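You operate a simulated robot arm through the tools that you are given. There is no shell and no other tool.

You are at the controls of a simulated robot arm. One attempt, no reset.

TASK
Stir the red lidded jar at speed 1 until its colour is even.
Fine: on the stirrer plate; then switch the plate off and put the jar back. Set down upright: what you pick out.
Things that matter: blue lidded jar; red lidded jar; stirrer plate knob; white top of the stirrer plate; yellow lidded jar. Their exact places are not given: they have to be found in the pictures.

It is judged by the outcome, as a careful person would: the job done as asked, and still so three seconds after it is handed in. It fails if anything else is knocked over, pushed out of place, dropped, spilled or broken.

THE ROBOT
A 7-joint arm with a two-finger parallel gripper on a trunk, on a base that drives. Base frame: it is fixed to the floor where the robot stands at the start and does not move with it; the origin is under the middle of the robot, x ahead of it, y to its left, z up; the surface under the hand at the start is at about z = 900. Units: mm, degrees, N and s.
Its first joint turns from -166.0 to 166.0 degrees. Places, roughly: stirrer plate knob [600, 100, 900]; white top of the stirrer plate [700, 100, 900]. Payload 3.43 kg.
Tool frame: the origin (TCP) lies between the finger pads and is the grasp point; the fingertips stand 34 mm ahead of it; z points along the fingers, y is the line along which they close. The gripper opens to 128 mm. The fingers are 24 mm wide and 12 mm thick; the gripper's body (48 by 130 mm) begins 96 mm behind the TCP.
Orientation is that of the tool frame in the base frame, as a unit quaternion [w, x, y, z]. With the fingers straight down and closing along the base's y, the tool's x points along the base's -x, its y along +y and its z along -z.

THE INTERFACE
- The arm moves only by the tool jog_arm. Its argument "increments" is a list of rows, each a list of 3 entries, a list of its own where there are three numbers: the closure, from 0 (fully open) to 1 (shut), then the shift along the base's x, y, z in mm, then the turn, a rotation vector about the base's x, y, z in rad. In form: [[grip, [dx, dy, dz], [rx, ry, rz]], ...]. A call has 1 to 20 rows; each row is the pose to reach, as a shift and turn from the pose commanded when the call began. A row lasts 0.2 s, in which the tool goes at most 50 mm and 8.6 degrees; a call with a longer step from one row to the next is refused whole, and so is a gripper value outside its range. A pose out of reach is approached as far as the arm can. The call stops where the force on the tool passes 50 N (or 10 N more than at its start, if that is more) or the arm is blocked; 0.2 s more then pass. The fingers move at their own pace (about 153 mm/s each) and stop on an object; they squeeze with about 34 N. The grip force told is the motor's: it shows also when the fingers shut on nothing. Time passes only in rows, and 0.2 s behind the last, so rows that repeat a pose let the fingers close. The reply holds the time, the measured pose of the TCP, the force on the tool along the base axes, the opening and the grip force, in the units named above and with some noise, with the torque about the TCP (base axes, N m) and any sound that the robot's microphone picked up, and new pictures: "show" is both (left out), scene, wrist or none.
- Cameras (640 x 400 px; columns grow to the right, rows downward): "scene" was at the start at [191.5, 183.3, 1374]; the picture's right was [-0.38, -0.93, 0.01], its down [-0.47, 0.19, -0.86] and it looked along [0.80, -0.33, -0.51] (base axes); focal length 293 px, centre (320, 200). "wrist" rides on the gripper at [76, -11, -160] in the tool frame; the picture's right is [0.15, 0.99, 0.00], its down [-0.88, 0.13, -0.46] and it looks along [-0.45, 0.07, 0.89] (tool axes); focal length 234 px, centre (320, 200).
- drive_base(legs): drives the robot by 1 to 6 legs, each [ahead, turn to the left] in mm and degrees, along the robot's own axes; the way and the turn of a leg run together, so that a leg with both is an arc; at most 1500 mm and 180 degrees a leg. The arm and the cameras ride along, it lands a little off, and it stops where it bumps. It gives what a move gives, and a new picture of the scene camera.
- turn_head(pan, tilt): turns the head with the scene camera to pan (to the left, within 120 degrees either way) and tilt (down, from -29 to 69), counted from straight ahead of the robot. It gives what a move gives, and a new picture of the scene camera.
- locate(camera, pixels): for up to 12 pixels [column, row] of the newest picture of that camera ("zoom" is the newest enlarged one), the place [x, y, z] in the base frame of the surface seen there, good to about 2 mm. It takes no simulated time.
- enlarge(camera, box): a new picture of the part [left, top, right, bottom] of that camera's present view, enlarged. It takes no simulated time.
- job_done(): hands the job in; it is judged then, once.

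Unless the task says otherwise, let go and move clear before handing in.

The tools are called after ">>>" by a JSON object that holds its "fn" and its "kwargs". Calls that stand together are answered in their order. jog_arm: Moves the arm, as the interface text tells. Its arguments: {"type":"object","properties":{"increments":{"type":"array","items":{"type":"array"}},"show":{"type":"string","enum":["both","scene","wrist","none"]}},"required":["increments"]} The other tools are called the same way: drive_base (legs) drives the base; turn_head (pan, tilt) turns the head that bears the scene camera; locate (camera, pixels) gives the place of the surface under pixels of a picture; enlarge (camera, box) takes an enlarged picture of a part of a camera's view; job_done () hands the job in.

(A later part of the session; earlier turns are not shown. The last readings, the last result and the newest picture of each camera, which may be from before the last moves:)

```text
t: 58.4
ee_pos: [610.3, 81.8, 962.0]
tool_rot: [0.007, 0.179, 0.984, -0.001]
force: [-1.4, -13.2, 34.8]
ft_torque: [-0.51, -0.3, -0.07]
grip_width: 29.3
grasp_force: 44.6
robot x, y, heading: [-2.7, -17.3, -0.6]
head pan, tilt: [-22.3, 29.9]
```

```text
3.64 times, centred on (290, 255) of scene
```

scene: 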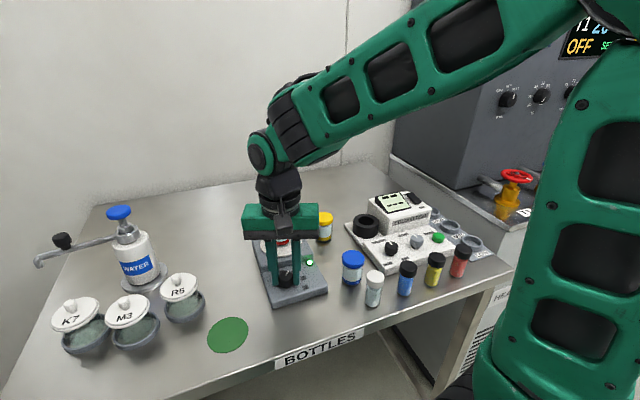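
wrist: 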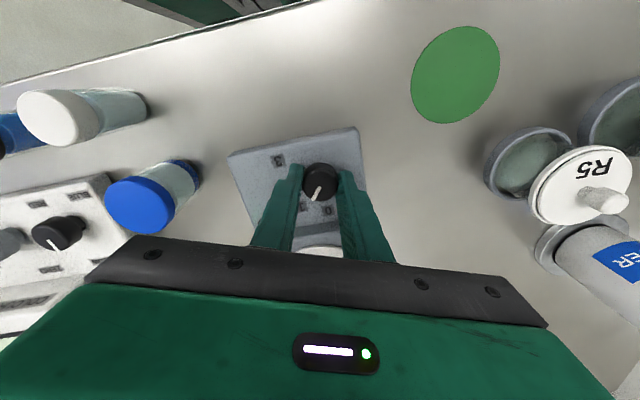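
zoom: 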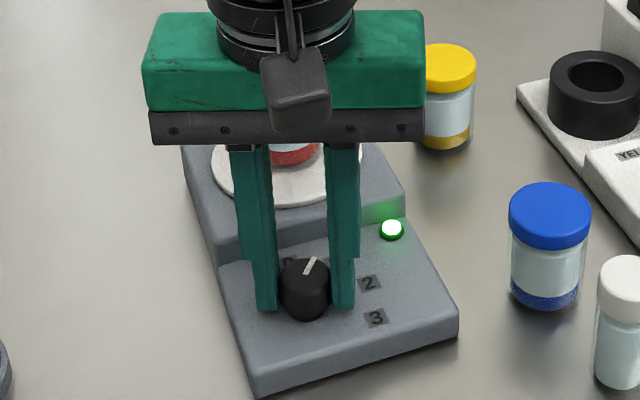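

The lamp is lit green and the pointer now faces mark 1, in the same pixel place as mark 0 before. I'll release the knob and rise straight up to watch the jar.

>>> {"fn": "jog_arm", "kwargs": {"increments": [[0.85, [0, 0, 0.5], [0, 0, 0]], [0.76, [0, 0, 0.5], [0, 0, 0]], [0.7, [0, 0, 0.5], [0, 0, 0]], [0.6, [0, 0, 0.5], [0, 0, 0]], [0.6, [0, 0, 10], [0, 0, 0]], [0.6, [0, 0, 30], [0, 0, 0]], [0.6, [0, 0, 60], [0, 0, 0]], [0.6, [0, 0, 60], [0, 0, 0]]]}}

>>> {"fn": "enlarge", "kwargs": {"camera": "scene", "box": [240, 200, 340, 310]}}

```text
t: 60.2
ee_pos: [610.3, 82.7, 1020.7]
tool_rot: [0.006, 0.178, 0.984, -0.001]
force: [-0.2, 0.2, -0.9]
ft_torque: [-0.02, 0.01, 0.0]
grip_width: 51.3
grasp_force: 0.0
robot x, y, heading: [-0.2, -20.1, 0.1]
head pan, tilt: [-22.3, 29.9]
```

scene: 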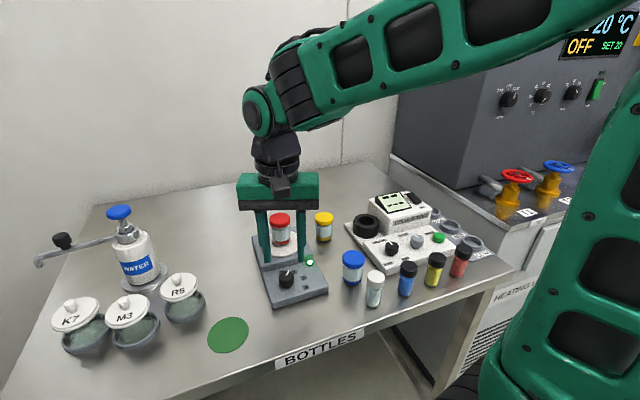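
wrist: 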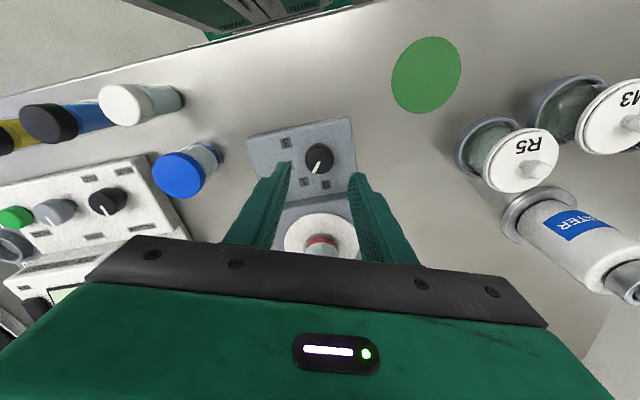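

```text
3.64 times, centred on (290, 255) of scene
```

zoom: 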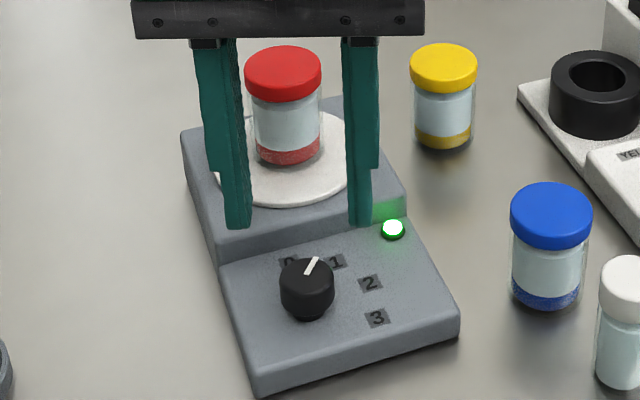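

The lamp stays lit. I'll verify the knob's pointer angle from the wrist camera.

>>> {"fn": "enlarge", "kwargs": {"camera": "wrist", "box": [270, 120, 360, 200]}}

```text
5.00 times, centred on (315, 160) of wrist
```

zoom: 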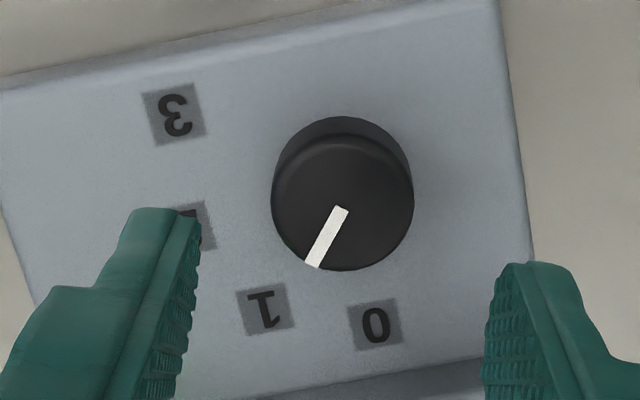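

The pointer is on mark 1. Now I'll wait and watch the jar's colour.

>>> {"fn": "jog_arm", "kwargs": {"increments": [[0.6, [0, 0, 10], [0, 0, 0]], [0.6, [0, 0, 30], [0, 0, 0]], [0.6, [0, 0, 60], [0, 0, 0]], [0.6, [0, 0, 60], [0, 0, 0]], [0.6, [0, 0, 60], [0, 0, 0]], [0.6, [0, 0, 60], [0, 0, 0]], [0.6, [0, 0, 60], [0, 0, 0]], [0.6, [0, 0, 60], [0, 0, 0]], [0.6, [0, 0, 60], [0, 0, 0]], [0.6, [0, 0, 60], [0, 0, 0]]], "show": "none"}}

>>> {"fn": "enlarge", "kwargs": {"camera": "scene", "box": [250, 200, 350, 290]}}

```text
t: 62.4
ee_pos: [609.4, 84.5, 1080.8]
tool_rot: [0.006, 0.177, 0.984, -0.001]
force: [0.8, -0.5, 0.0]
ft_torque: [-0.02, 0.04, 0.01]
grip_width: 51.4
grasp_force: 0.0
robot x, y, heading: [3.0, -16.0, 0.2]
head pan, tilt: [-22.3, 29.9]
```

```text
4.44 times, centred on (300, 245) of scene
```

zoom: 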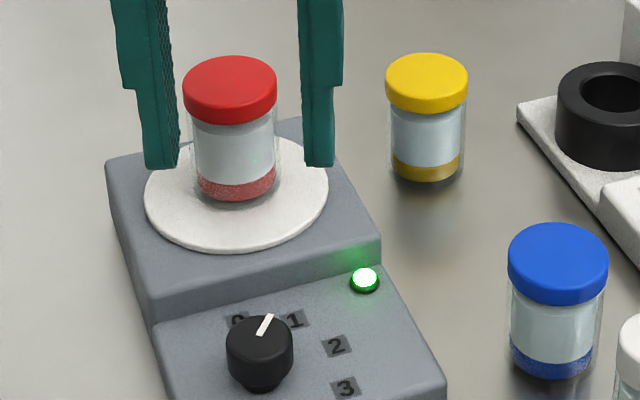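

The red layer is slowly fading into the clear part. I'll keep waiting.

>>> {"fn": "jog_arm", "kwargs": {"increments": [[0.6, [0, 0, 0], [0, 0, 0]], [0.6, [0, 0, 0], [0, 0, 0]], [0.6, [0, 0, 0], [0, 0, 0]], [0.6, [0, 0, 0], [0, 0, 0]], [0.6, [0, 0, 0], [0, 0, 0]], [0.6, [0, 0, 0], [0, 0, 0]], [0.6, [0, 0, 0], [0, 0, 0]], [0.6, [0, 0, 0], [0, 0, 0]], [0.6, [0, 0, 0], [0, 0, 0]], [0.6, [0, 0, 0], [0, 0, 0]], [0.6, [0, 0, 0], [0, 0, 0]], [0.6, [0, 0, 0], [0, 0, 0]], [0.6, [0, 0, 0], [0, 0, 0]], [0.6, [0, 0, 0], [0, 0, 0]], [0.6, [0, 0, 0], [0, 0, 0]], [0.6, [0, 0, 0], [0, 0, 0]], [0.6, [0, 0, 0], [0, 0, 0]], [0.6, [0, 0, 0], [0, 0, 0]], [0.6, [0, 0, 0], [0, 0, 0]], [0.6, [0, 0, 0], [0, 0, 0]]], "show": "none"}}

>>> {"fn": "enlarge", "kwargs": {"camera": "scene", "box": [250, 200, 350, 290]}}

```text
t: 66.6
ee_pos: [609.8, 84.1, 1080.8]
tool_rot: [0.007, 0.177, 0.984, -0.001]
force: [0.4, 0.6, 0.1]
ft_torque: [-0.04, -0.01, -0.03]
grip_width: 51.2
grasp_force: 0.0
robot x, y, heading: [1.0, -17.3, 0.1]
head pan, tilt: [-22.3, 29.9]
```

```text
4.44 times, centred on (300, 245) of scene
```

zoom: 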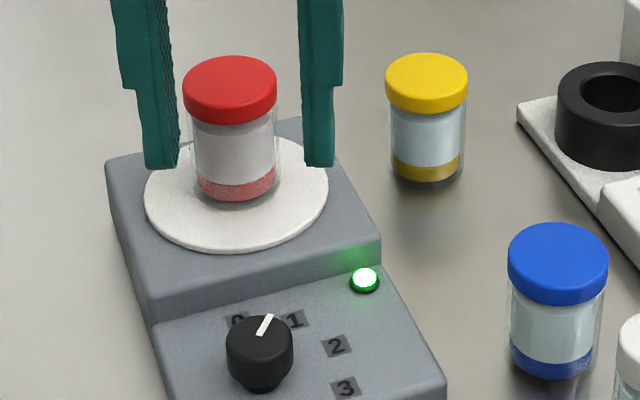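

The upper liquid is turning pinkish and the bottom band is paling. I'll keep waiting.

>>> {"fn": "jog_arm", "kwargs": {"increments": [[0.6, [0, 0, 0], [0, 0, 0]], [0.6, [0, 0, 0], [0, 0, 0]], [0.6, [0, 0, 0], [0, 0, 0]], [0.6, [0, 0, 0], [0, 0, 0]], [0.6, [0, 0, 0], [0, 0, 0]], [0.6, [0, 0, 0], [0, 0, 0]], [0.6, [0, 0, 0], [0, 0, 0]], [0.6, [0, 0, 0], [0, 0, 0]], [0.6, [0, 0, 0], [0, 0, 0]], [0.6, [0, 0, 0], [0, 0, 0]], [0.6, [0, 0, 0], [0, 0, 0]], [0.6, [0, 0, 0], [0, 0, 0]], [0.6, [0, 0, 0], [0, 0, 0]], [0.6, [0, 0, 0], [0, 0, 0]], [0.6, [0, 0, 0], [0, 0, 0]], [0.6, [0, 0, 0], [0, 0, 0]], [0.6, [0, 0, 0], [0, 0, 0]], [0.6, [0, 0, 0], [0, 0, 0]], [0.6, [0, 0, 0], [0, 0, 0]], [0.6, [0, 0, 0], [0, 0, 0]]], "show": "none"}}

>>> {"fn": "enlarge", "kwargs": {"camera": "scene", "box": [260, 205, 320, 255]}}

```text
t: 70.8
ee_pos: [610.1, 84.4, 1080.7]
tool_rot: [0.006, 0.177, 0.984, -0.001]
force: [0.0, -0.2, -0.3]
ft_torque: [-0.03, 0.01, -0.05]
grip_width: 51.2
grasp_force: 0.1
robot x, y, heading: [-0.7, -15.1, -0.0]
head pan, tilt: [-22.3, 29.9]
```

```text
8.00 times, centred on (290, 230) of scene
```

zoom: 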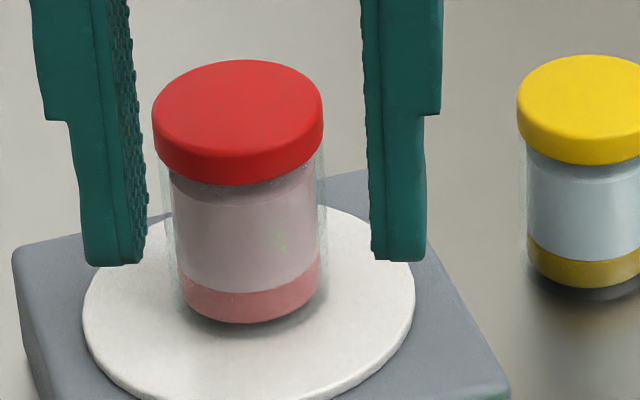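

The two bands are converging but still differ. I'll continue.

>>> {"fn": "jog_arm", "kwargs": {"increments": [[0.6, [0, 0, 0], [0, 0, 0]], [0.6, [0, 0, 0], [0, 0, 0]], [0.6, [0, 0, 0], [0, 0, 0]], [0.6, [0, 0, 0], [0, 0, 0]], [0.6, [0, 0, 0], [0, 0, 0]], [0.6, [0, 0, 0], [0, 0, 0]], [0.6, [0, 0, 0], [0, 0, 0]], [0.6, [0, 0, 0], [0, 0, 0]], [0.6, [0, 0, 0], [0, 0, 0]], [0.6, [0, 0, 0], [0, 0, 0]], [0.6, [0, 0, 0], [0, 0, 0]], [0.6, [0, 0, 0], [0, 0, 0]], [0.6, [0, 0, 0], [0, 0, 0]], [0.6, [0, 0, 0], [0, 0, 0]], [0.6, [0, 0, 0], [0, 0, 0]], [0.6, [0, 0, 0], [0, 0, 0]], [0.6, [0, 0, 0], [0, 0, 0]], [0.6, [0, 0, 0], [0, 0, 0]], [0.6, [0, 0, 0], [0, 0, 0]], [0.6, [0, 0, 0], [0, 0, 0]]], "show": "none"}}

>>> {"fn": "enlarge", "kwargs": {"camera": "scene", "box": [260, 205, 320, 255]}}

```text
t: 75.0
ee_pos: [609.6, 84.8, 1080.9]
tool_rot: [0.006, 0.176, 0.984, -0.001]
force: [-0.5, 0.0, -0.7]
ft_torque: [0.0, -0.01, 0.01]
grip_width: 50.9
grasp_force: 0.1
robot x, y, heading: [-1.5, -16.4, 0.0]
head pan, tilt: [-22.3, 29.9]
```

```text
8.00 times, centred on (290, 230) of scene
```

zoom: 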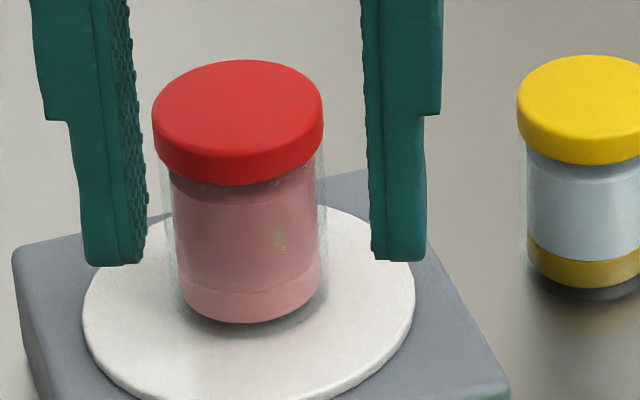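

It's nearly even, with a faint boundary left at (250,290). I'll wait a bit more.

>>> {"fn": "jog_arm", "kwargs": {"increments": [[0.6, [0, 0, 0], [0, 0, 0]], [0.6, [0, 0, 0], [0, 0, 0]], [0.6, [0, 0, 0], [0, 0, 0]], [0.6, [0, 0, 0], [0, 0, 0]], [0.6, [0, 0, 0], [0, 0, 0]], [0.6, [0, 0, 0], [0, 0, 0]], [0.6, [0, 0, 0], [0, 0, 0]], [0.6, [0, 0, 0], [0, 0, 0]], [0.6, [0, 0, 0], [0, 0, 0]], [0.6, [0, 0, 0], [0, 0, 0]], [0.6, [0, 0, 0], [0, 0, 0]], [0.6, [0, 0, 0], [0, 0, 0]], [0.6, [0, 0, 0], [0, 0, 0]], [0.6, [0, 0, 0], [0, 0, 0]], [0.6, [0, 0, 0], [0, 0, 0]], [0.6, [0, 0, 0], [0, 0, 0]], [0.6, [0, 0, 0], [0, 0, 0]], [0.6, [0, 0, 0], [0, 0, 0]], [0.6, [0, 0, 0], [0, 0, 0]], [0.6, [0, 0, 0], [0, 0, 0]]], "show": "none"}}

>>> {"fn": "enlarge", "kwargs": {"camera": "scene", "box": [260, 205, 320, 255]}}

```text
t: 79.2
ee_pos: [610.3, 83.2, 1081.8]
tool_rot: [0.006, 0.177, 0.984, -0.001]
force: [-0.3, -0.3, -0.2]
ft_torque: [0.0, 0.0, 0.0]
grip_width: 51.2
grasp_force: 0.1
robot x, y, heading: [0.3, -14.9, -0.0]
head pan, tilt: [-22.3, 29.9]
```

```text
8.00 times, centred on (290, 230) of scene
```

zoom: 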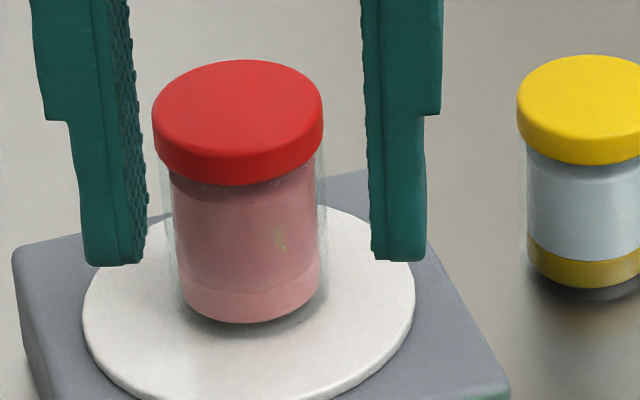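

The colour is unchanged between t = 75 and t = 79 and reads even. Now I'll go back down to the knob and switch it off.

>>> {"fn": "jog_arm", "kwargs": {"increments": [[0.6, [-0.5, -0.5, -30], [0, 0, 0]], [0.6, [-1, -1, -60], [0, 0, 0]], [0.6, [-1.3, -1.2, -85], [0, 0, 0]], [0.6, [-1.3, -1.2, -103], [0, 0, 0]], [0.6, [-1.3, -1.2, -113], [0, 0, 0]], [0.6, [-1.3, -1.2, -118], [0, 0, 0]], [0.6, [-1.3, -1.2, -118], [0, 0, 0]]]}}

>>> {"fn": "enlarge", "kwargs": {"camera": "wrist", "box": [240, 100, 400, 230]}}

```text
t: 80.8
ee_pos: [606.2, 81.2, 963.0]
tool_rot: [0.006, 0.177, 0.984, -0.002]
force: [0.0, -0.6, 0.5]
ft_torque: [-0.02, 0.04, 0.01]
grip_width: 51.2
grasp_force: 0.1
robot x, y, heading: [2.0, -18.9, -0.0]
head pan, tilt: [-22.3, 29.9]
```

scene: 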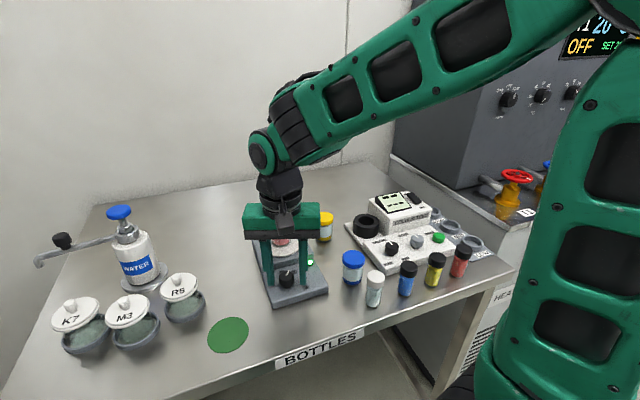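
wrist: 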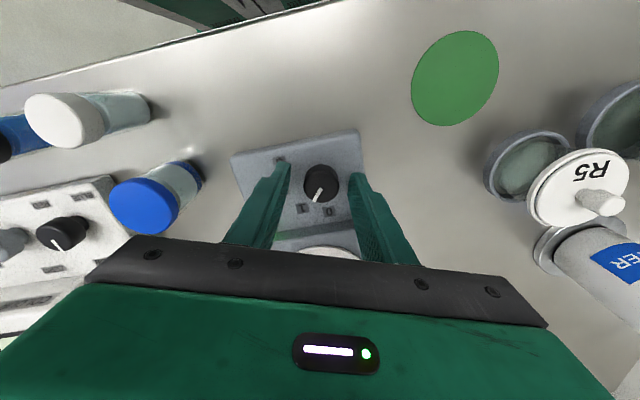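

```text
3.08 times, centred on (320, 165) of wrist
```

zoom: 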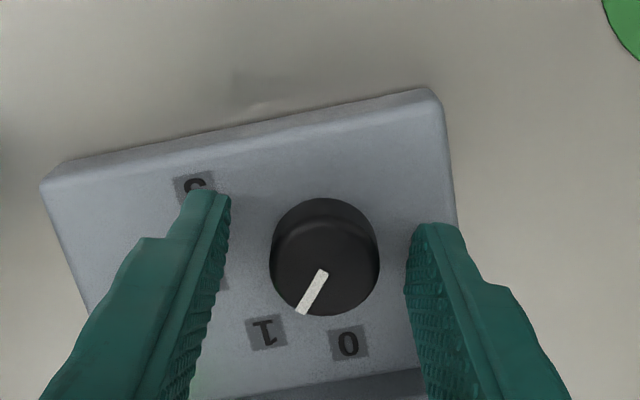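

The knob sits about 1.5 mm off centre, so I'll correct (+2, +1.5), close and check.

>>> {"fn": "jog_arm", "kwargs": {"increments": [[0.6, [2, 1.5, -1], [0, 0, 0]], [0.68, [2, 1.5, -1], [0, 0, 0]], [0.73, [2, 1.5, -1], [0, 0, 0]], [0.76, [2, 1.5, -1], [0, 0, 0]], [0.79, [2, 1.5, -1], [0, 0, 0]], [0.85, [2, 1.5, -1], [0, 0, 0]], [0.85, [2, 1.5, -1], [0, 0, 0]]], "show": "none"}}

>>> {"fn": "jog_arm", "kwargs": {"increments": [[0.85, [0, 0, 0], [0, 0, 0.08]], [0.85, [0, 0, 0], [0, 0, 0.17]], [0.85, [0, 0, 0], [0, 0, 0.27]], [0.85, [0, 0, 0], [0, 0, 0.37]], [0.85, [0, 0, 0], [0, 0, 0.47]], [0.85, [0, 0, 0], [0, 0, 0.56]], [0.85, [0, 0, 0], [0, 0, 0.64]], [0.85, [0, 0, 0], [0, 0, 0.7]], [0.85, [0, 0, 0], [0, 0, 0.7]]]}}

>>> {"fn": "enlarge", "kwargs": {"camera": "wrist", "box": [240, 100, 400, 230]}}

>>> {"fn": "enlarge", "kwargs": {"camera": "scene", "box": [240, 200, 340, 310]}}

```text
t: 82.4
ee_pos: [609.3, 83.7, 962.7]
tool_rot: [0.005, 0.178, 0.984, -0.001]
force: [0.7, -2.6, -0.3]
ft_torque: [-0.07, 0.01, -0.04]
grip_width: 29.2
grasp_force: 45.1
robot x, y, heading: [-1.2, -14.5, -0.1]
head pan, tilt: [-22.3, 29.9]
```

```text
t: 84.4
ee_pos: [608.9, 83.8, 962.0]
tool_rot: [0.007, -0.17, 0.985, 0.002]
force: [-9.5, -11.7, 12.2]
ft_torque: [-0.19, -0.32, -0.81]
grip_width: 29.0
grasp_force: 45.3
robot x, y, heading: [1.2, -15.9, -0.1]
head pan, tilt: [-22.3, 29.9]
```

scene: 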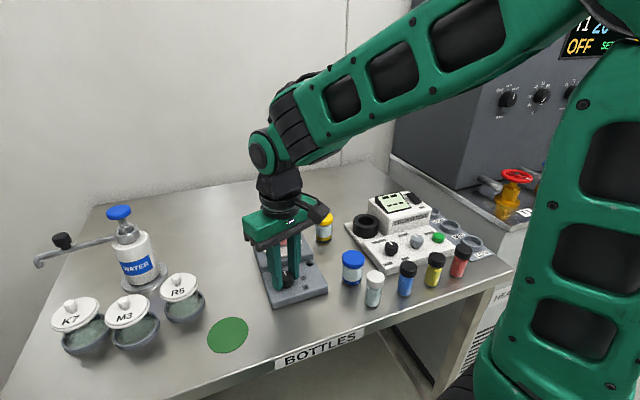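
wrist: 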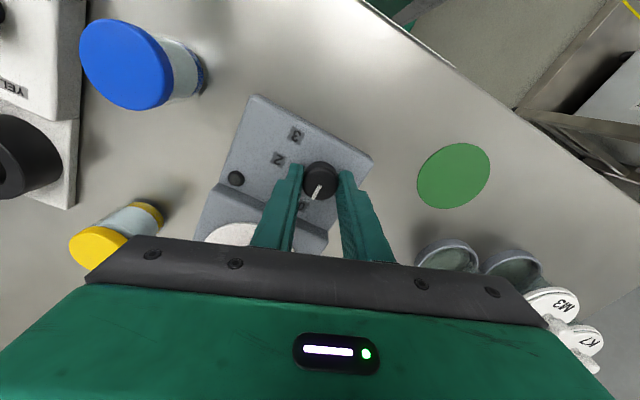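

```text
3.08 times, centred on (320, 165) of wrist
```

zoom: 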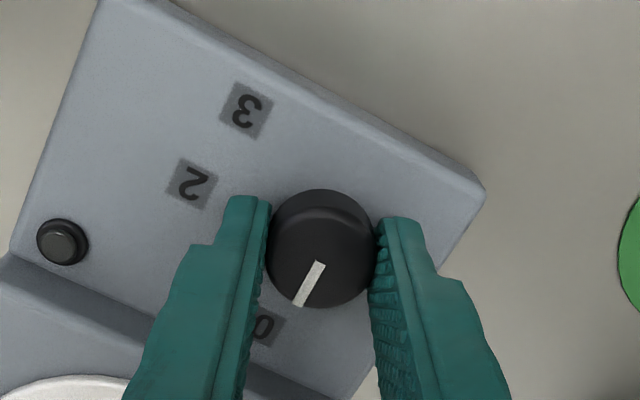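

```text
3.64 times, centred on (290, 255) of scene
```

zoom: 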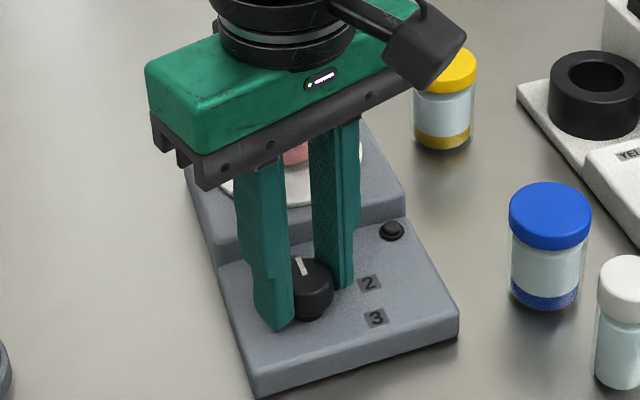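

The lamp is off and the pointer is back at 0. I'll release the knob and rise straight up.

>>> {"fn": "jog_arm", "kwargs": {"increments": [[0.85, [0, 0, 0.3], [0, 0, 0]], [0.76, [0, 0, 0.3], [0, 0, 0]], [0.7, [0, 0, 0.5], [0, 0, 0]], [0.6, [0, 0, 0.5], [0, 0, 0]], [0.6, [0, 0, 10], [0, 0, 0]], [0.6, [0, 0, 30], [0, 0, 0]], [0.6, [0, 0, 65], [0, 0, 0]], [0.5, [0, 0, 105], [0, 0, 0]], [0.45, [0, 0, 140], [0, 0, 0]], [0.45, [0, 0, 140], [0, 0, 0]]]}}

>>> {"fn": "enlarge", "kwargs": {"camera": "scene", "box": [240, 200, 340, 310]}}

```text
t: 86.6
ee_pos: [608.2, 85.1, 1100.1]
tool_rot: [0.005, -0.171, 0.985, 0.002]
force: [-0.5, 0.3, 0.1]
ft_torque: [-0.02, 0.02, 0.0]
grip_width: 70.5
grasp_force: 0.1
robot x, y, heading: [-2.9, -16.5, -0.1]
head pan, tilt: [-22.3, 29.9]
```

scene: 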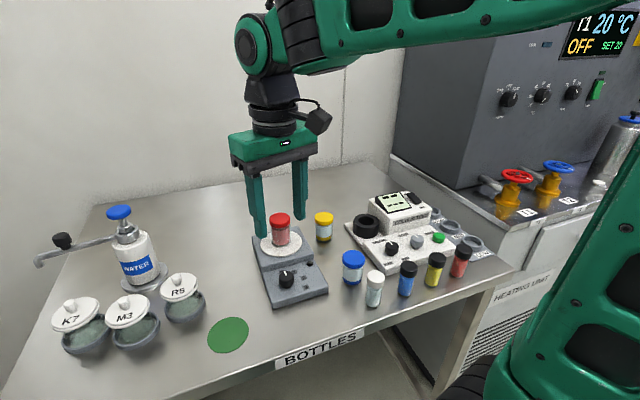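
wrist: 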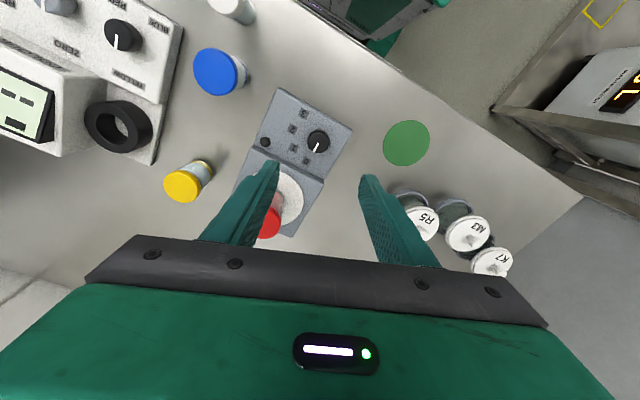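

```text
3.64 times, centred on (290, 255) of scene
```

zoom: 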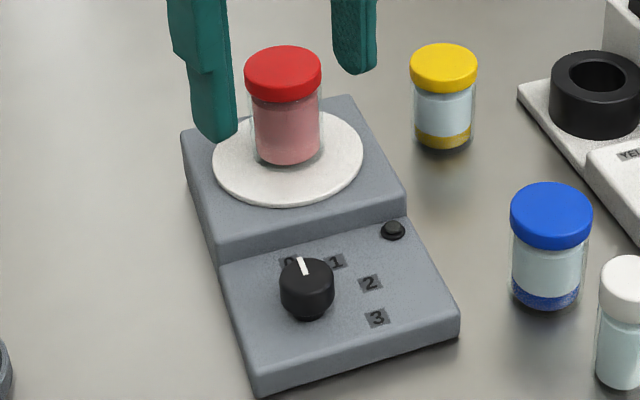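

The plate is off, the knob is at 0, and the jar is evenly pink. Next I'll measure the jar for a tilted grip on its body, and its old spot for the return.

>>> {"fn": "enlarge", "kwargs": {"camera": "scene", "box": [260, 205, 320, 255]}}

```text
8.00 times, centred on (290, 230) of scene
```

zoom: 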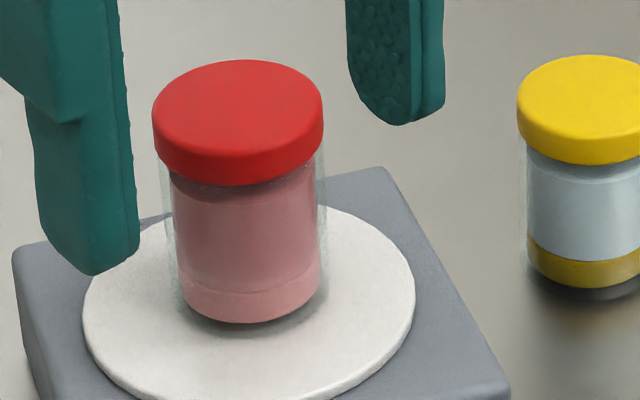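

>>> {"fn": "locate", "kwargs": {"camera": "zoom", "pixels": [[238, 63], [238, 149], [157, 103], [319, 110], [238, 105], [175, 280], [315, 280], [245, 300], [240, 175]]}}

>>> {"fn": "jog_arm", "kwargs": {"increments": [[0.45, [0, 2, 2], [0, 0, -0.14]], [0.45, [0, 4, 4], [0, 0, -0.28]], [0.45, [0, 6, 6], [0, 0, -0.42]], [0.45, [5, 8, 8], [0, 0, -0.56]], [0.45, [8, 10, 10], [0, 0, -0.7]], [0.45, [12, 12, 10], [0, 0, -0.84]], [0.45, [16, 14, 10], [0, 0, -0.98]], [0.45, [20, 16, 10], [0, 0, -1.128]], [0.45, [20, 16, 10], [0, 0, -1.128]]], "show": "scene"}}

```text
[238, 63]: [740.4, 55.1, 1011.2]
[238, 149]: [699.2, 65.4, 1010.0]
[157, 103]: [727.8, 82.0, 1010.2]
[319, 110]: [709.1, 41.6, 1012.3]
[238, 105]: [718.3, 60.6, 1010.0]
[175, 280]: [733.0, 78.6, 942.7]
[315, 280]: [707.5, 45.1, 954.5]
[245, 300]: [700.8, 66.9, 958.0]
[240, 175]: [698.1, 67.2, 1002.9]
```

```text
t: 88.6
ee_pos: [630.1, 99.2, 1112.3]
tool_rot: [0.005, 0.383, 0.924, -0.003]
force: [0.0, -0.8, -0.1]
ft_torque: [0.0, 0.0, 0.01]
grip_width: 70.3
grasp_force: 0.0
robot x, y, heading: [-4.1, -15.8, -0.1]
head pan, tilt: [-22.3, 29.9]
```

scene: 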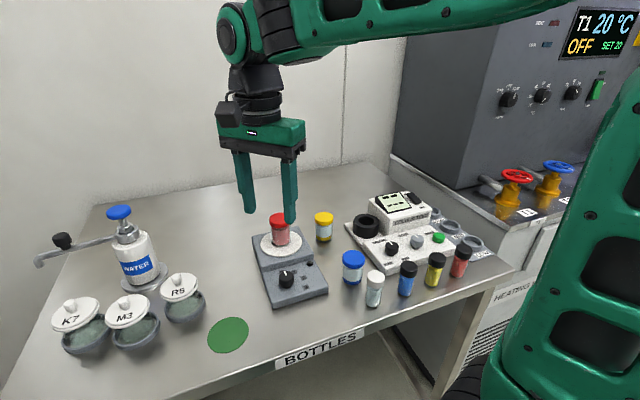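

The jar axis is at (719, 61). Now I'll tilt the tool 50° so the fingers point forward, right and down, still in free air.

>>> {"fn": "jog_arm", "kwargs": {"increments": [[0.45, [0, 0, 0], [-0.1, -0.1, 0]], [0.45, [0, 0, 0], [-0.2, -0.2, 0]], [0.45, [0, 0, 0], [-0.3, -0.3, 0]], [0.45, [0, 0, 0], [-0.4, -0.4, 0]], [0.45, [0, 0, 0], [-0.5, -0.5, 0]], [0.45, [0, 0, 0], [-0.58, -0.58, 0]], [0.45, [0, 0, 0], [-0.617, -0.617, 0]], [0.45, [0, 0, 0], [-0.617, -0.617, 0]], [0.45, [0, 0, 0], [-0.617, -0.617, 0]]]}}

```text
t: 90.6
ee_pos: [630.1, 98.1, 1112.6]
tool_rot: [0.396, 0.345, 0.835, -0.163]
force: [0.3, -0.1, 0.0]
ft_torque: [0.0, 0.0, 0.02]
grip_width: 70.4
grasp_force: 0.1
robot x, y, heading: [-1.0, -16.9, -0.1]
head pan, tilt: [-22.3, 29.9]
```

scene: 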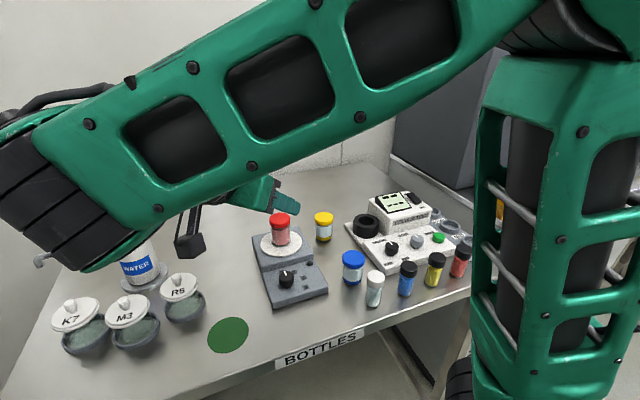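
wrist: 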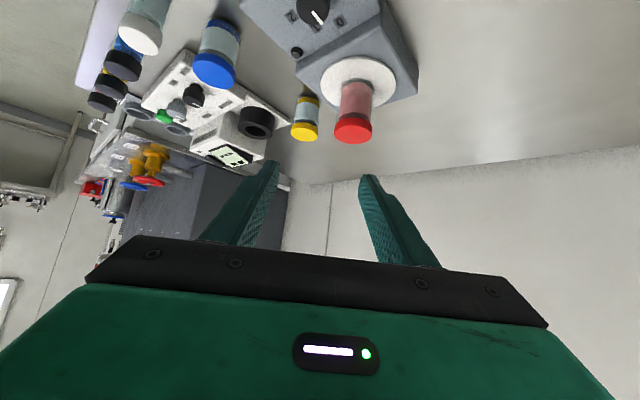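

That orientation is reachable. I'll check where R5 and the water bottle are, since the elbow and camera pass on that side.

>>> {"fn": "locate", "kwargs": {"camera": "scene", "pixels": [[180, 283], [128, 310], [145, 270], [190, 245], [130, 255], [160, 209], [60, 260], [250, 200]]}}

```text
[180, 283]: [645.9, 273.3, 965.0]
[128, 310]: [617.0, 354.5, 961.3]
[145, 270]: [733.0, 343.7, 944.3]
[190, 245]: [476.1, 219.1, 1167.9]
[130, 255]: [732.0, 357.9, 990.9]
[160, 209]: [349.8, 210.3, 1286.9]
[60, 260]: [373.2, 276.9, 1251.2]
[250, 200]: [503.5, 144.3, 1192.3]
```

Both are well clear. I'll move to the pre-grip point 80 mm back along the finger line, at (664, 115.5, 1035).

>>> {"fn": "jog_arm", "kwargs": {"increments": [[0.45, [7, 4, -15], [0, 0, 0]], [0.45, [14, 8, -30], [0, 0, 0]], [0.45, [22, 12, -48], [0, 0, 0]], [0.45, [29, 15, -65], [0, 0, 0]], [0.45, [34.2, 17.4, -77.6], [0, 0, 0]], [0.45, [34.2, 17.4, -77.6], [0, 0, 0]], [0.45, [34.2, 17.4, -77.6], [0, 0, 0]]]}}

>>> {"fn": "enlarge", "kwargs": {"camera": "wrist", "box": [220, 60, 420, 260]}}

```text
t: 92.2
ee_pos: [664.7, 116.8, 1035.1]
tool_rot: [0.395, 0.345, 0.835, -0.163]
force: [0.1, -1.1, -0.3]
ft_torque: [-0.02, -0.03, -0.04]
grip_width: 70.6
grasp_force: 0.1
robot x, y, heading: [-1.8, -15.9, 0.0]
head pan, tilt: [-22.3, 29.9]
```

scene: 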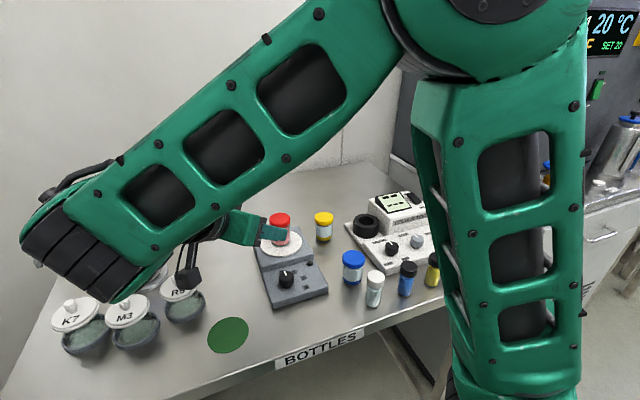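
wrist: 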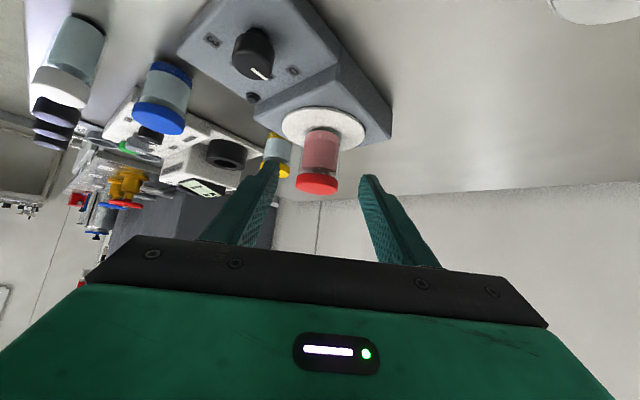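

```text
2.00 times, centred on (320, 160) of wrist
```

zoom: 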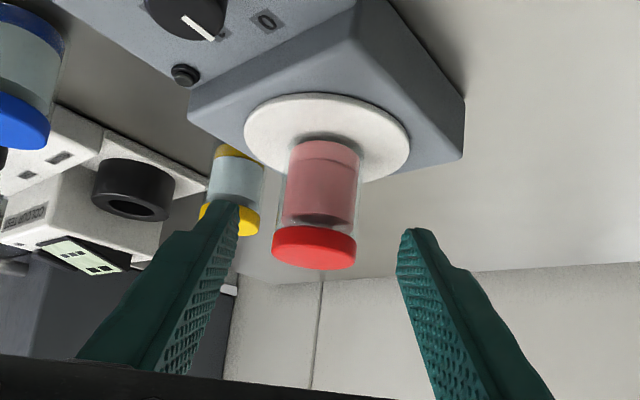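

The jar sits midway between the fingers (zoom x ≈ 318 against a finger midpoint of 319). I'll advance along the finger line most of the way.

>>> {"fn": "jog_arm", "kwargs": {"increments": [[0.45, [8, -8.3, -9.3], [0, 0, 0]], [0.45, [17, -17.5, -19.7], [0, 0, 0]], [0.45, [26, -26.8, -30.2], [0, 0, 0]], [0.45, [34, -35, -39.5], [0, 0, 0]], [0.45, [34, -35, -39.5], [0, 0, 0]], [0.45, [34, -35, -39.5], [0, 0, 0]]]}}

>>> {"fn": "enlarge", "kwargs": {"camera": "wrist", "box": [220, 60, 420, 260]}}

>>> {"fn": "enlarge", "kwargs": {"camera": "scene", "box": [210, 190, 340, 290]}}

```text
t: 93.6
ee_pos: [698.0, 81.7, 994.8]
tool_rot: [0.396, 0.345, 0.835, -0.164]
force: [-0.8, -0.4, 0.1]
ft_torque: [0.02, 0.01, -0.01]
grip_width: 70.3
grasp_force: 0.1
robot x, y, heading: [2.2, -17.9, 0.1]
head pan, tilt: [-22.3, 29.9]
```

scene: 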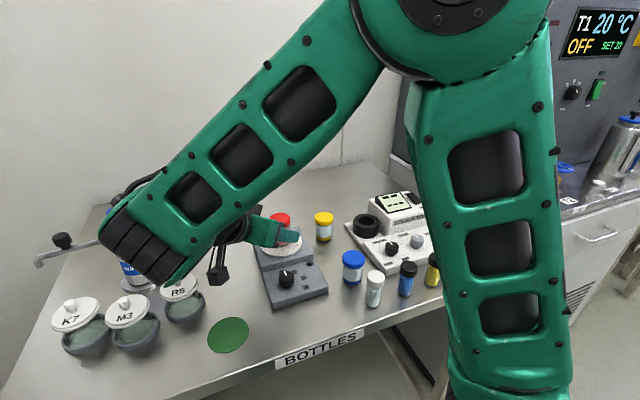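
wrist: 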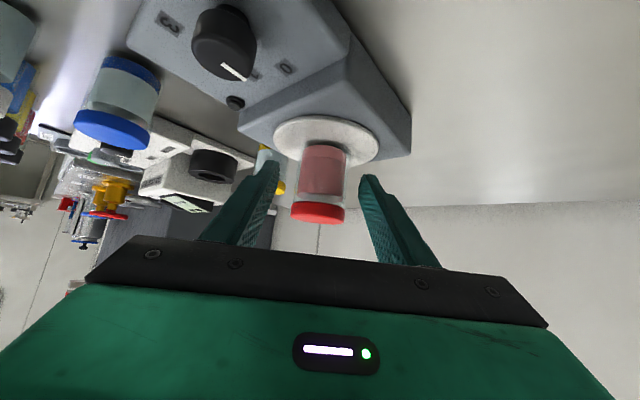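

```text
2.00 times, centred on (320, 160) of wrist
```

zoom: 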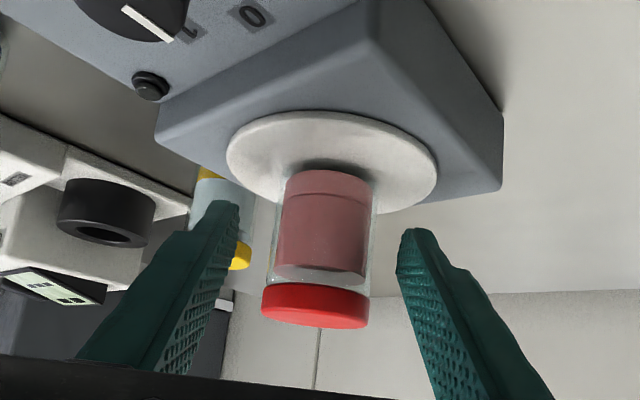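

```text
4.00 times, centred on (275, 240) of scene
```

zoom: 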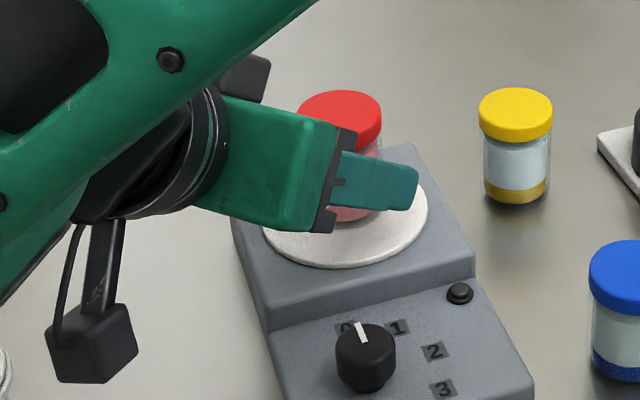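

Still centred and clear. I'll make the final ~17 mm advance along the finger line.

>>> {"fn": "jog_arm", "kwargs": {"increments": [[0.45, [3.5, -3.4, -3.6], [0, 0, 0]], [0.45, [7, -6.8, -7.2], [0, 0, 0]], [0.45, [10.2, -9.8, -10.4], [0, 0, 0]], [0.45, [10.2, -9.8, -10.4], [0, 0, 0]]]}}

>>> {"fn": "enlarge", "kwargs": {"camera": "wrist", "box": [220, 60, 420, 260]}}

```text
t: 94.6
ee_pos: [709.5, 70.8, 984.3]
tool_rot: [0.396, 0.345, 0.835, -0.165]
force: [0.1, 0.3, 0.5]
ft_torque: [-0.01, 0.0, 0.0]
grip_width: 70.3
grasp_force: 0.1
robot x, y, heading: [-1.9, -14.5, -0.1]
head pan, tilt: [-22.3, 29.9]
```

scene: 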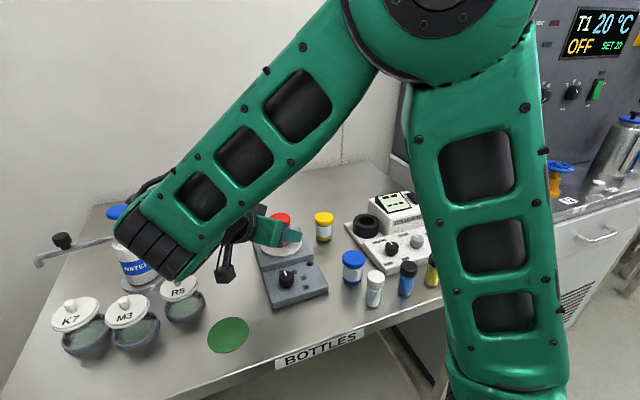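
wrist: 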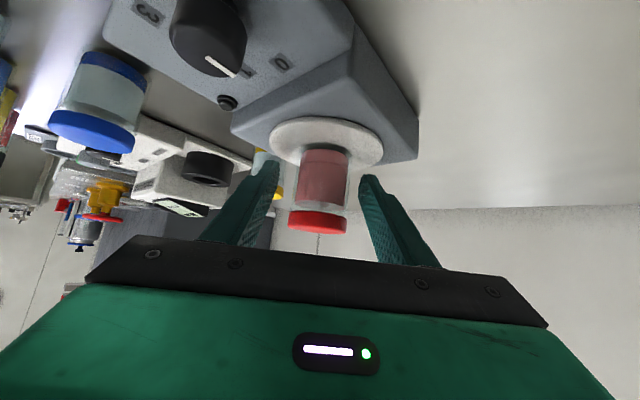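

```text
2.00 times, centred on (320, 160) of wrist
```

zoom: 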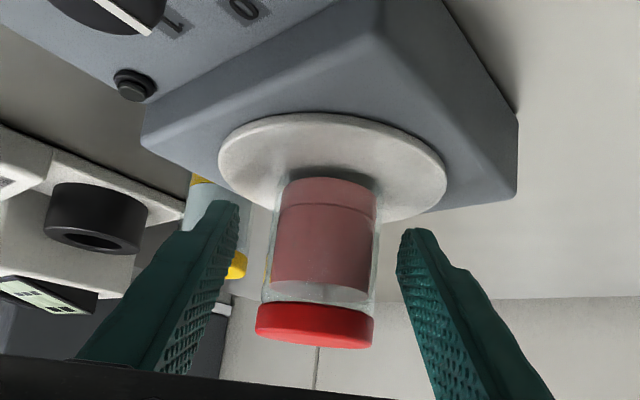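

The fingers straddle the jar's body with the lid outside the finger line. I'll close slowly.

>>> {"fn": "jog_arm", "kwargs": {"increments": [[0.53, [0, 0, 0], [0, 0, 0]], [0.58, [0, 0, 0], [0, 0, 0]], [0.61, [0, 0, 0], [0, 0, 0]], [0.64, [0, 0, 0], [0, 0, 0]], [0.67, [0, 0, 0], [0, 0, 0]], [0.7, [0, 0, 0], [0, 0, 0]], [0.8, [0, 0, 0], [0, 0, 0]], [1.0, [0, 0, 0], [0, 0, 0]], [1.0, [0, 0, 0], [0, 0, 0]]]}}

>>> {"fn": "enlarge", "kwargs": {"camera": "wrist", "box": [220, 60, 420, 260]}}

>>> {"fn": "enlarge", "kwargs": {"camera": "scene", "box": [240, 190, 340, 270]}}

```text
t: 96.6
ee_pos: [709.0, 70.9, 984.7]
tool_rot: [0.395, 0.345, 0.835, -0.164]
force: [0.0, -0.4, 0.3]
ft_torque: [0.01, -0.05, -0.01]
grip_width: 44.6
grasp_force: 34.7
robot x, y, heading: [2.9, -15.7, 0.0]
head pan, tilt: [-22.3, 29.9]
```

scene: 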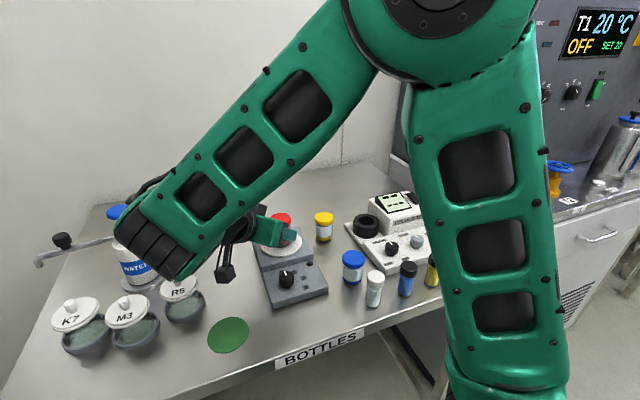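
wrist: 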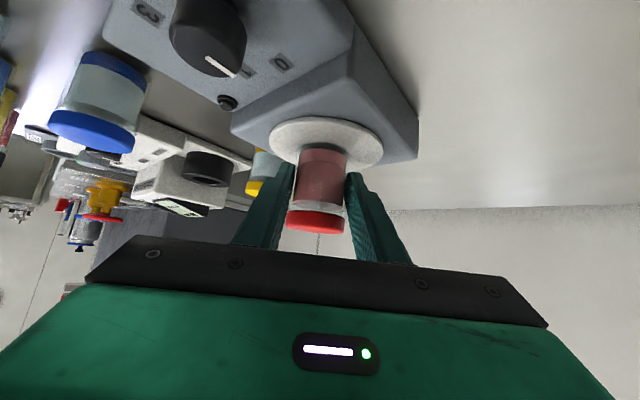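

```text
2.00 times, centred on (320, 160) of wrist
```

zoom: 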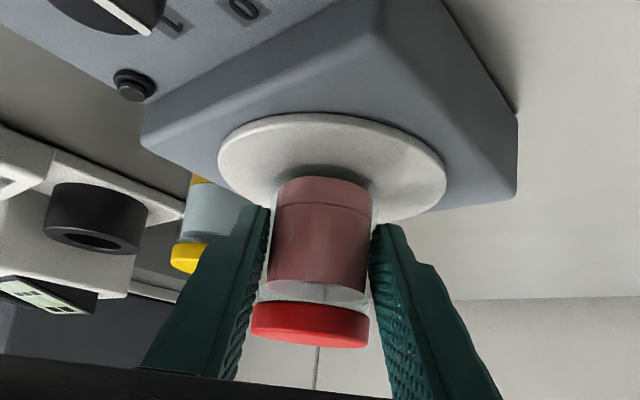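

```text
5.00 times, centred on (290, 230) of scene
```

zoom: 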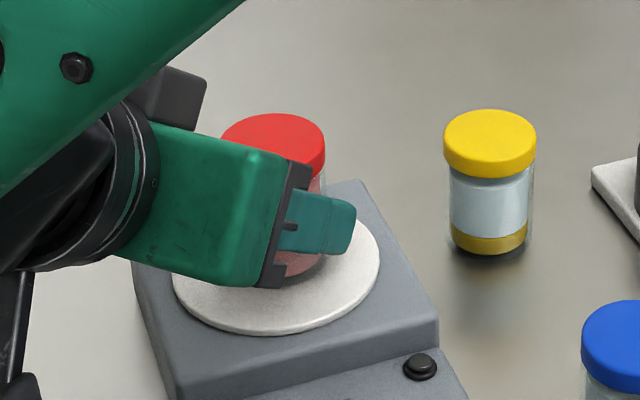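

The width reads 44.6 mm, a bit over the 43.5 mm body, so one finger edge is probably touching the lid rim. I'll open, drop 4.5 mm and regrip lower on the glass.

>>> {"fn": "jog_arm", "kwargs": {"increments": [[0.66, [0, 0, 0], [0, 0, 0]], [0.63, [0, 0, 0], [0, 0, 0]], [0.58, [0, 0, 0], [0, 0, 0]], [0.55, [0, 0, 0], [0, 0, 0]], [0.55, [-0.5, 0.5, -2], [0, 0, 0]], [0.55, [-0.5, 0.5, -4.5], [0, 0, 0]], [0.55, [-0.5, 0.5, -4.5], [0, 0, 0]], [0.6, [-0.5, 0.5, -4.5], [0, 0, 0]], [0.63, [-0.5, 0.5, -4.5], [0, 0, 0]], [0.65, [-0.5, 0.5, -4.5], [0, 0, 0]], [0.68, [-0.5, 0.5, -4.5], [0, 0, 0]], [0.75, [-0.5, 0.5, -4.5], [0, 0, 0]], [1.0, [-0.5, 0.5, -4.5], [0, 0, 0]], [1.0, [-0.5, 0.5, -4.5], [0, 0, 0]]]}}

>>> {"fn": "enlarge", "kwargs": {"camera": "wrist", "box": [240, 100, 400, 260]}}

```text
t: 99.6
ee_pos: [708.3, 73.0, 979.8]
tool_rot: [0.395, 0.345, 0.836, -0.163]
force: [0.1, -0.6, 0.8]
ft_torque: [0.0, -0.02, 0.02]
grip_width: 44.4
grasp_force: 33.8
robot x, y, heading: [1.0, -15.5, 0.1]
head pan, tilt: [-22.3, 29.9]
```

scene: 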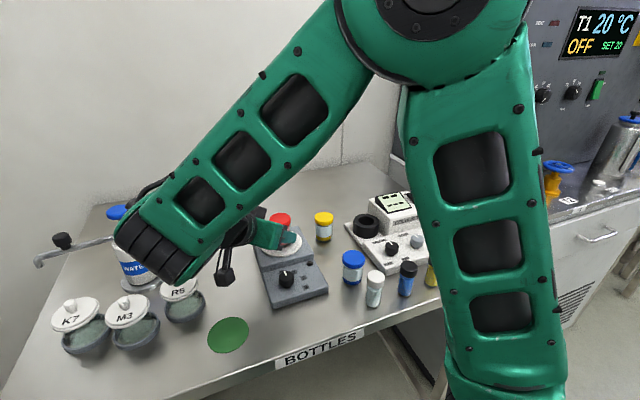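
wrist: 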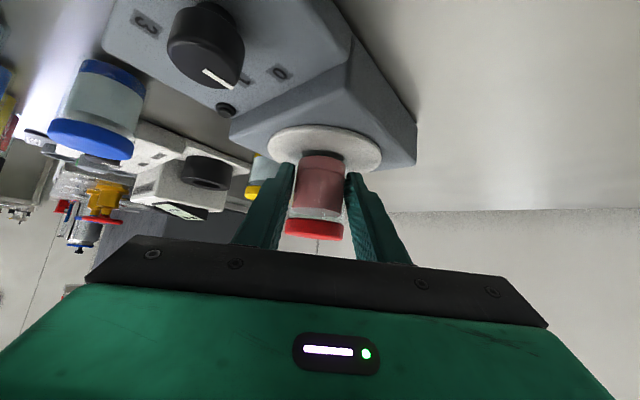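

```text
2.50 times, centred on (320, 180) of wrist
```

zoom: 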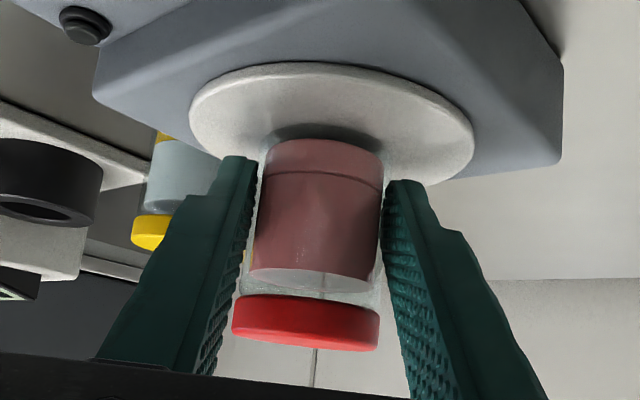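

Width is still 44.4 mm, but the fingers are clearly beside the glass and clear of the lid. I'll test with a very slow 5 mm lift and check for slip.

>>> {"fn": "jog_arm", "kwargs": {"increments": [[1.0, [0, 0, 0.7], [0, 0, 0]], [1.0, [0, 0, 1.4], [0, 0, 0]], [1.0, [0, 0, 2.1], [0, 0, 0]], [1.0, [0, 0, 2.8], [0, 0, 0]], [1.0, [0, 0, 3.5], [0, 0, 0]], [1.0, [0, 0, 4.2], [0, 0, 0]], [1.0, [0, 0, 5], [0, 0, 0]], [1.0, [0, 0, 5], [0, 0, 0]], [1.0, [0, 0, 5], [0, 0, 0]]]}}

>>> {"fn": "enlarge", "kwargs": {"camera": "wrist", "box": [240, 100, 400, 260]}}

>>> {"fn": "enlarge", "kwargs": {"camera": "scene", "box": [240, 190, 340, 270]}}

```text
t: 101.6
ee_pos: [707.9, 73.5, 984.3]
tool_rot: [0.395, 0.345, 0.835, -0.164]
force: [-0.1, -1.1, -1.2]
ft_torque: [-0.03, 0.04, 0.01]
grip_width: 44.2
grasp_force: 34.6
robot x, y, heading: [1.1, -19.2, -0.1]
head pan, tilt: [-22.3, 29.9]
```

scene: 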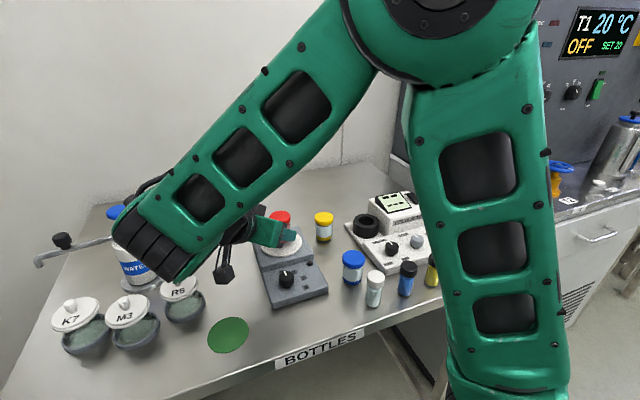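
wrist: 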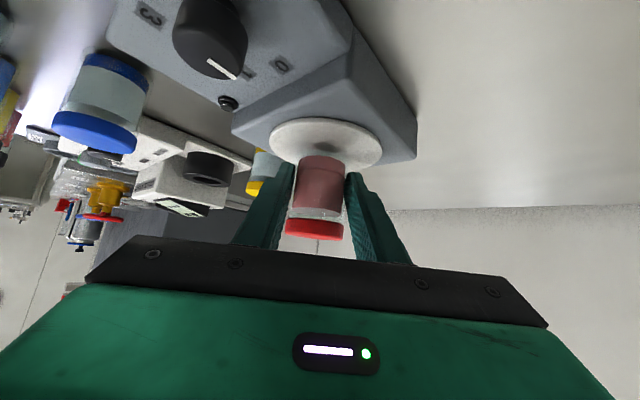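

```text
2.50 times, centred on (320, 180) of wrist
```

zoom: 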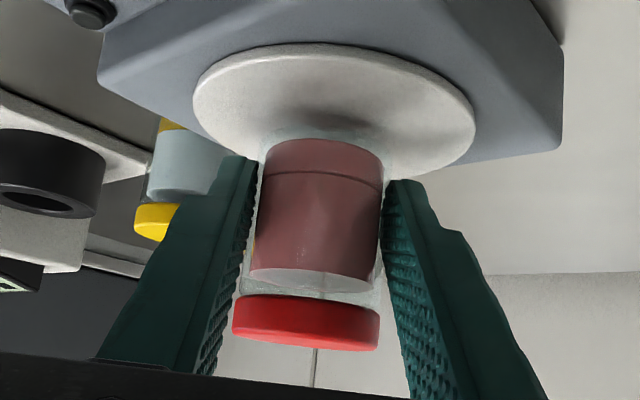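

```text
5.00 times, centred on (290, 230) of scene
```

zoom: 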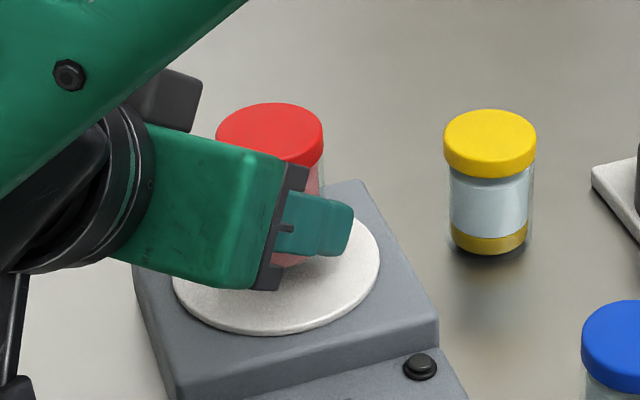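

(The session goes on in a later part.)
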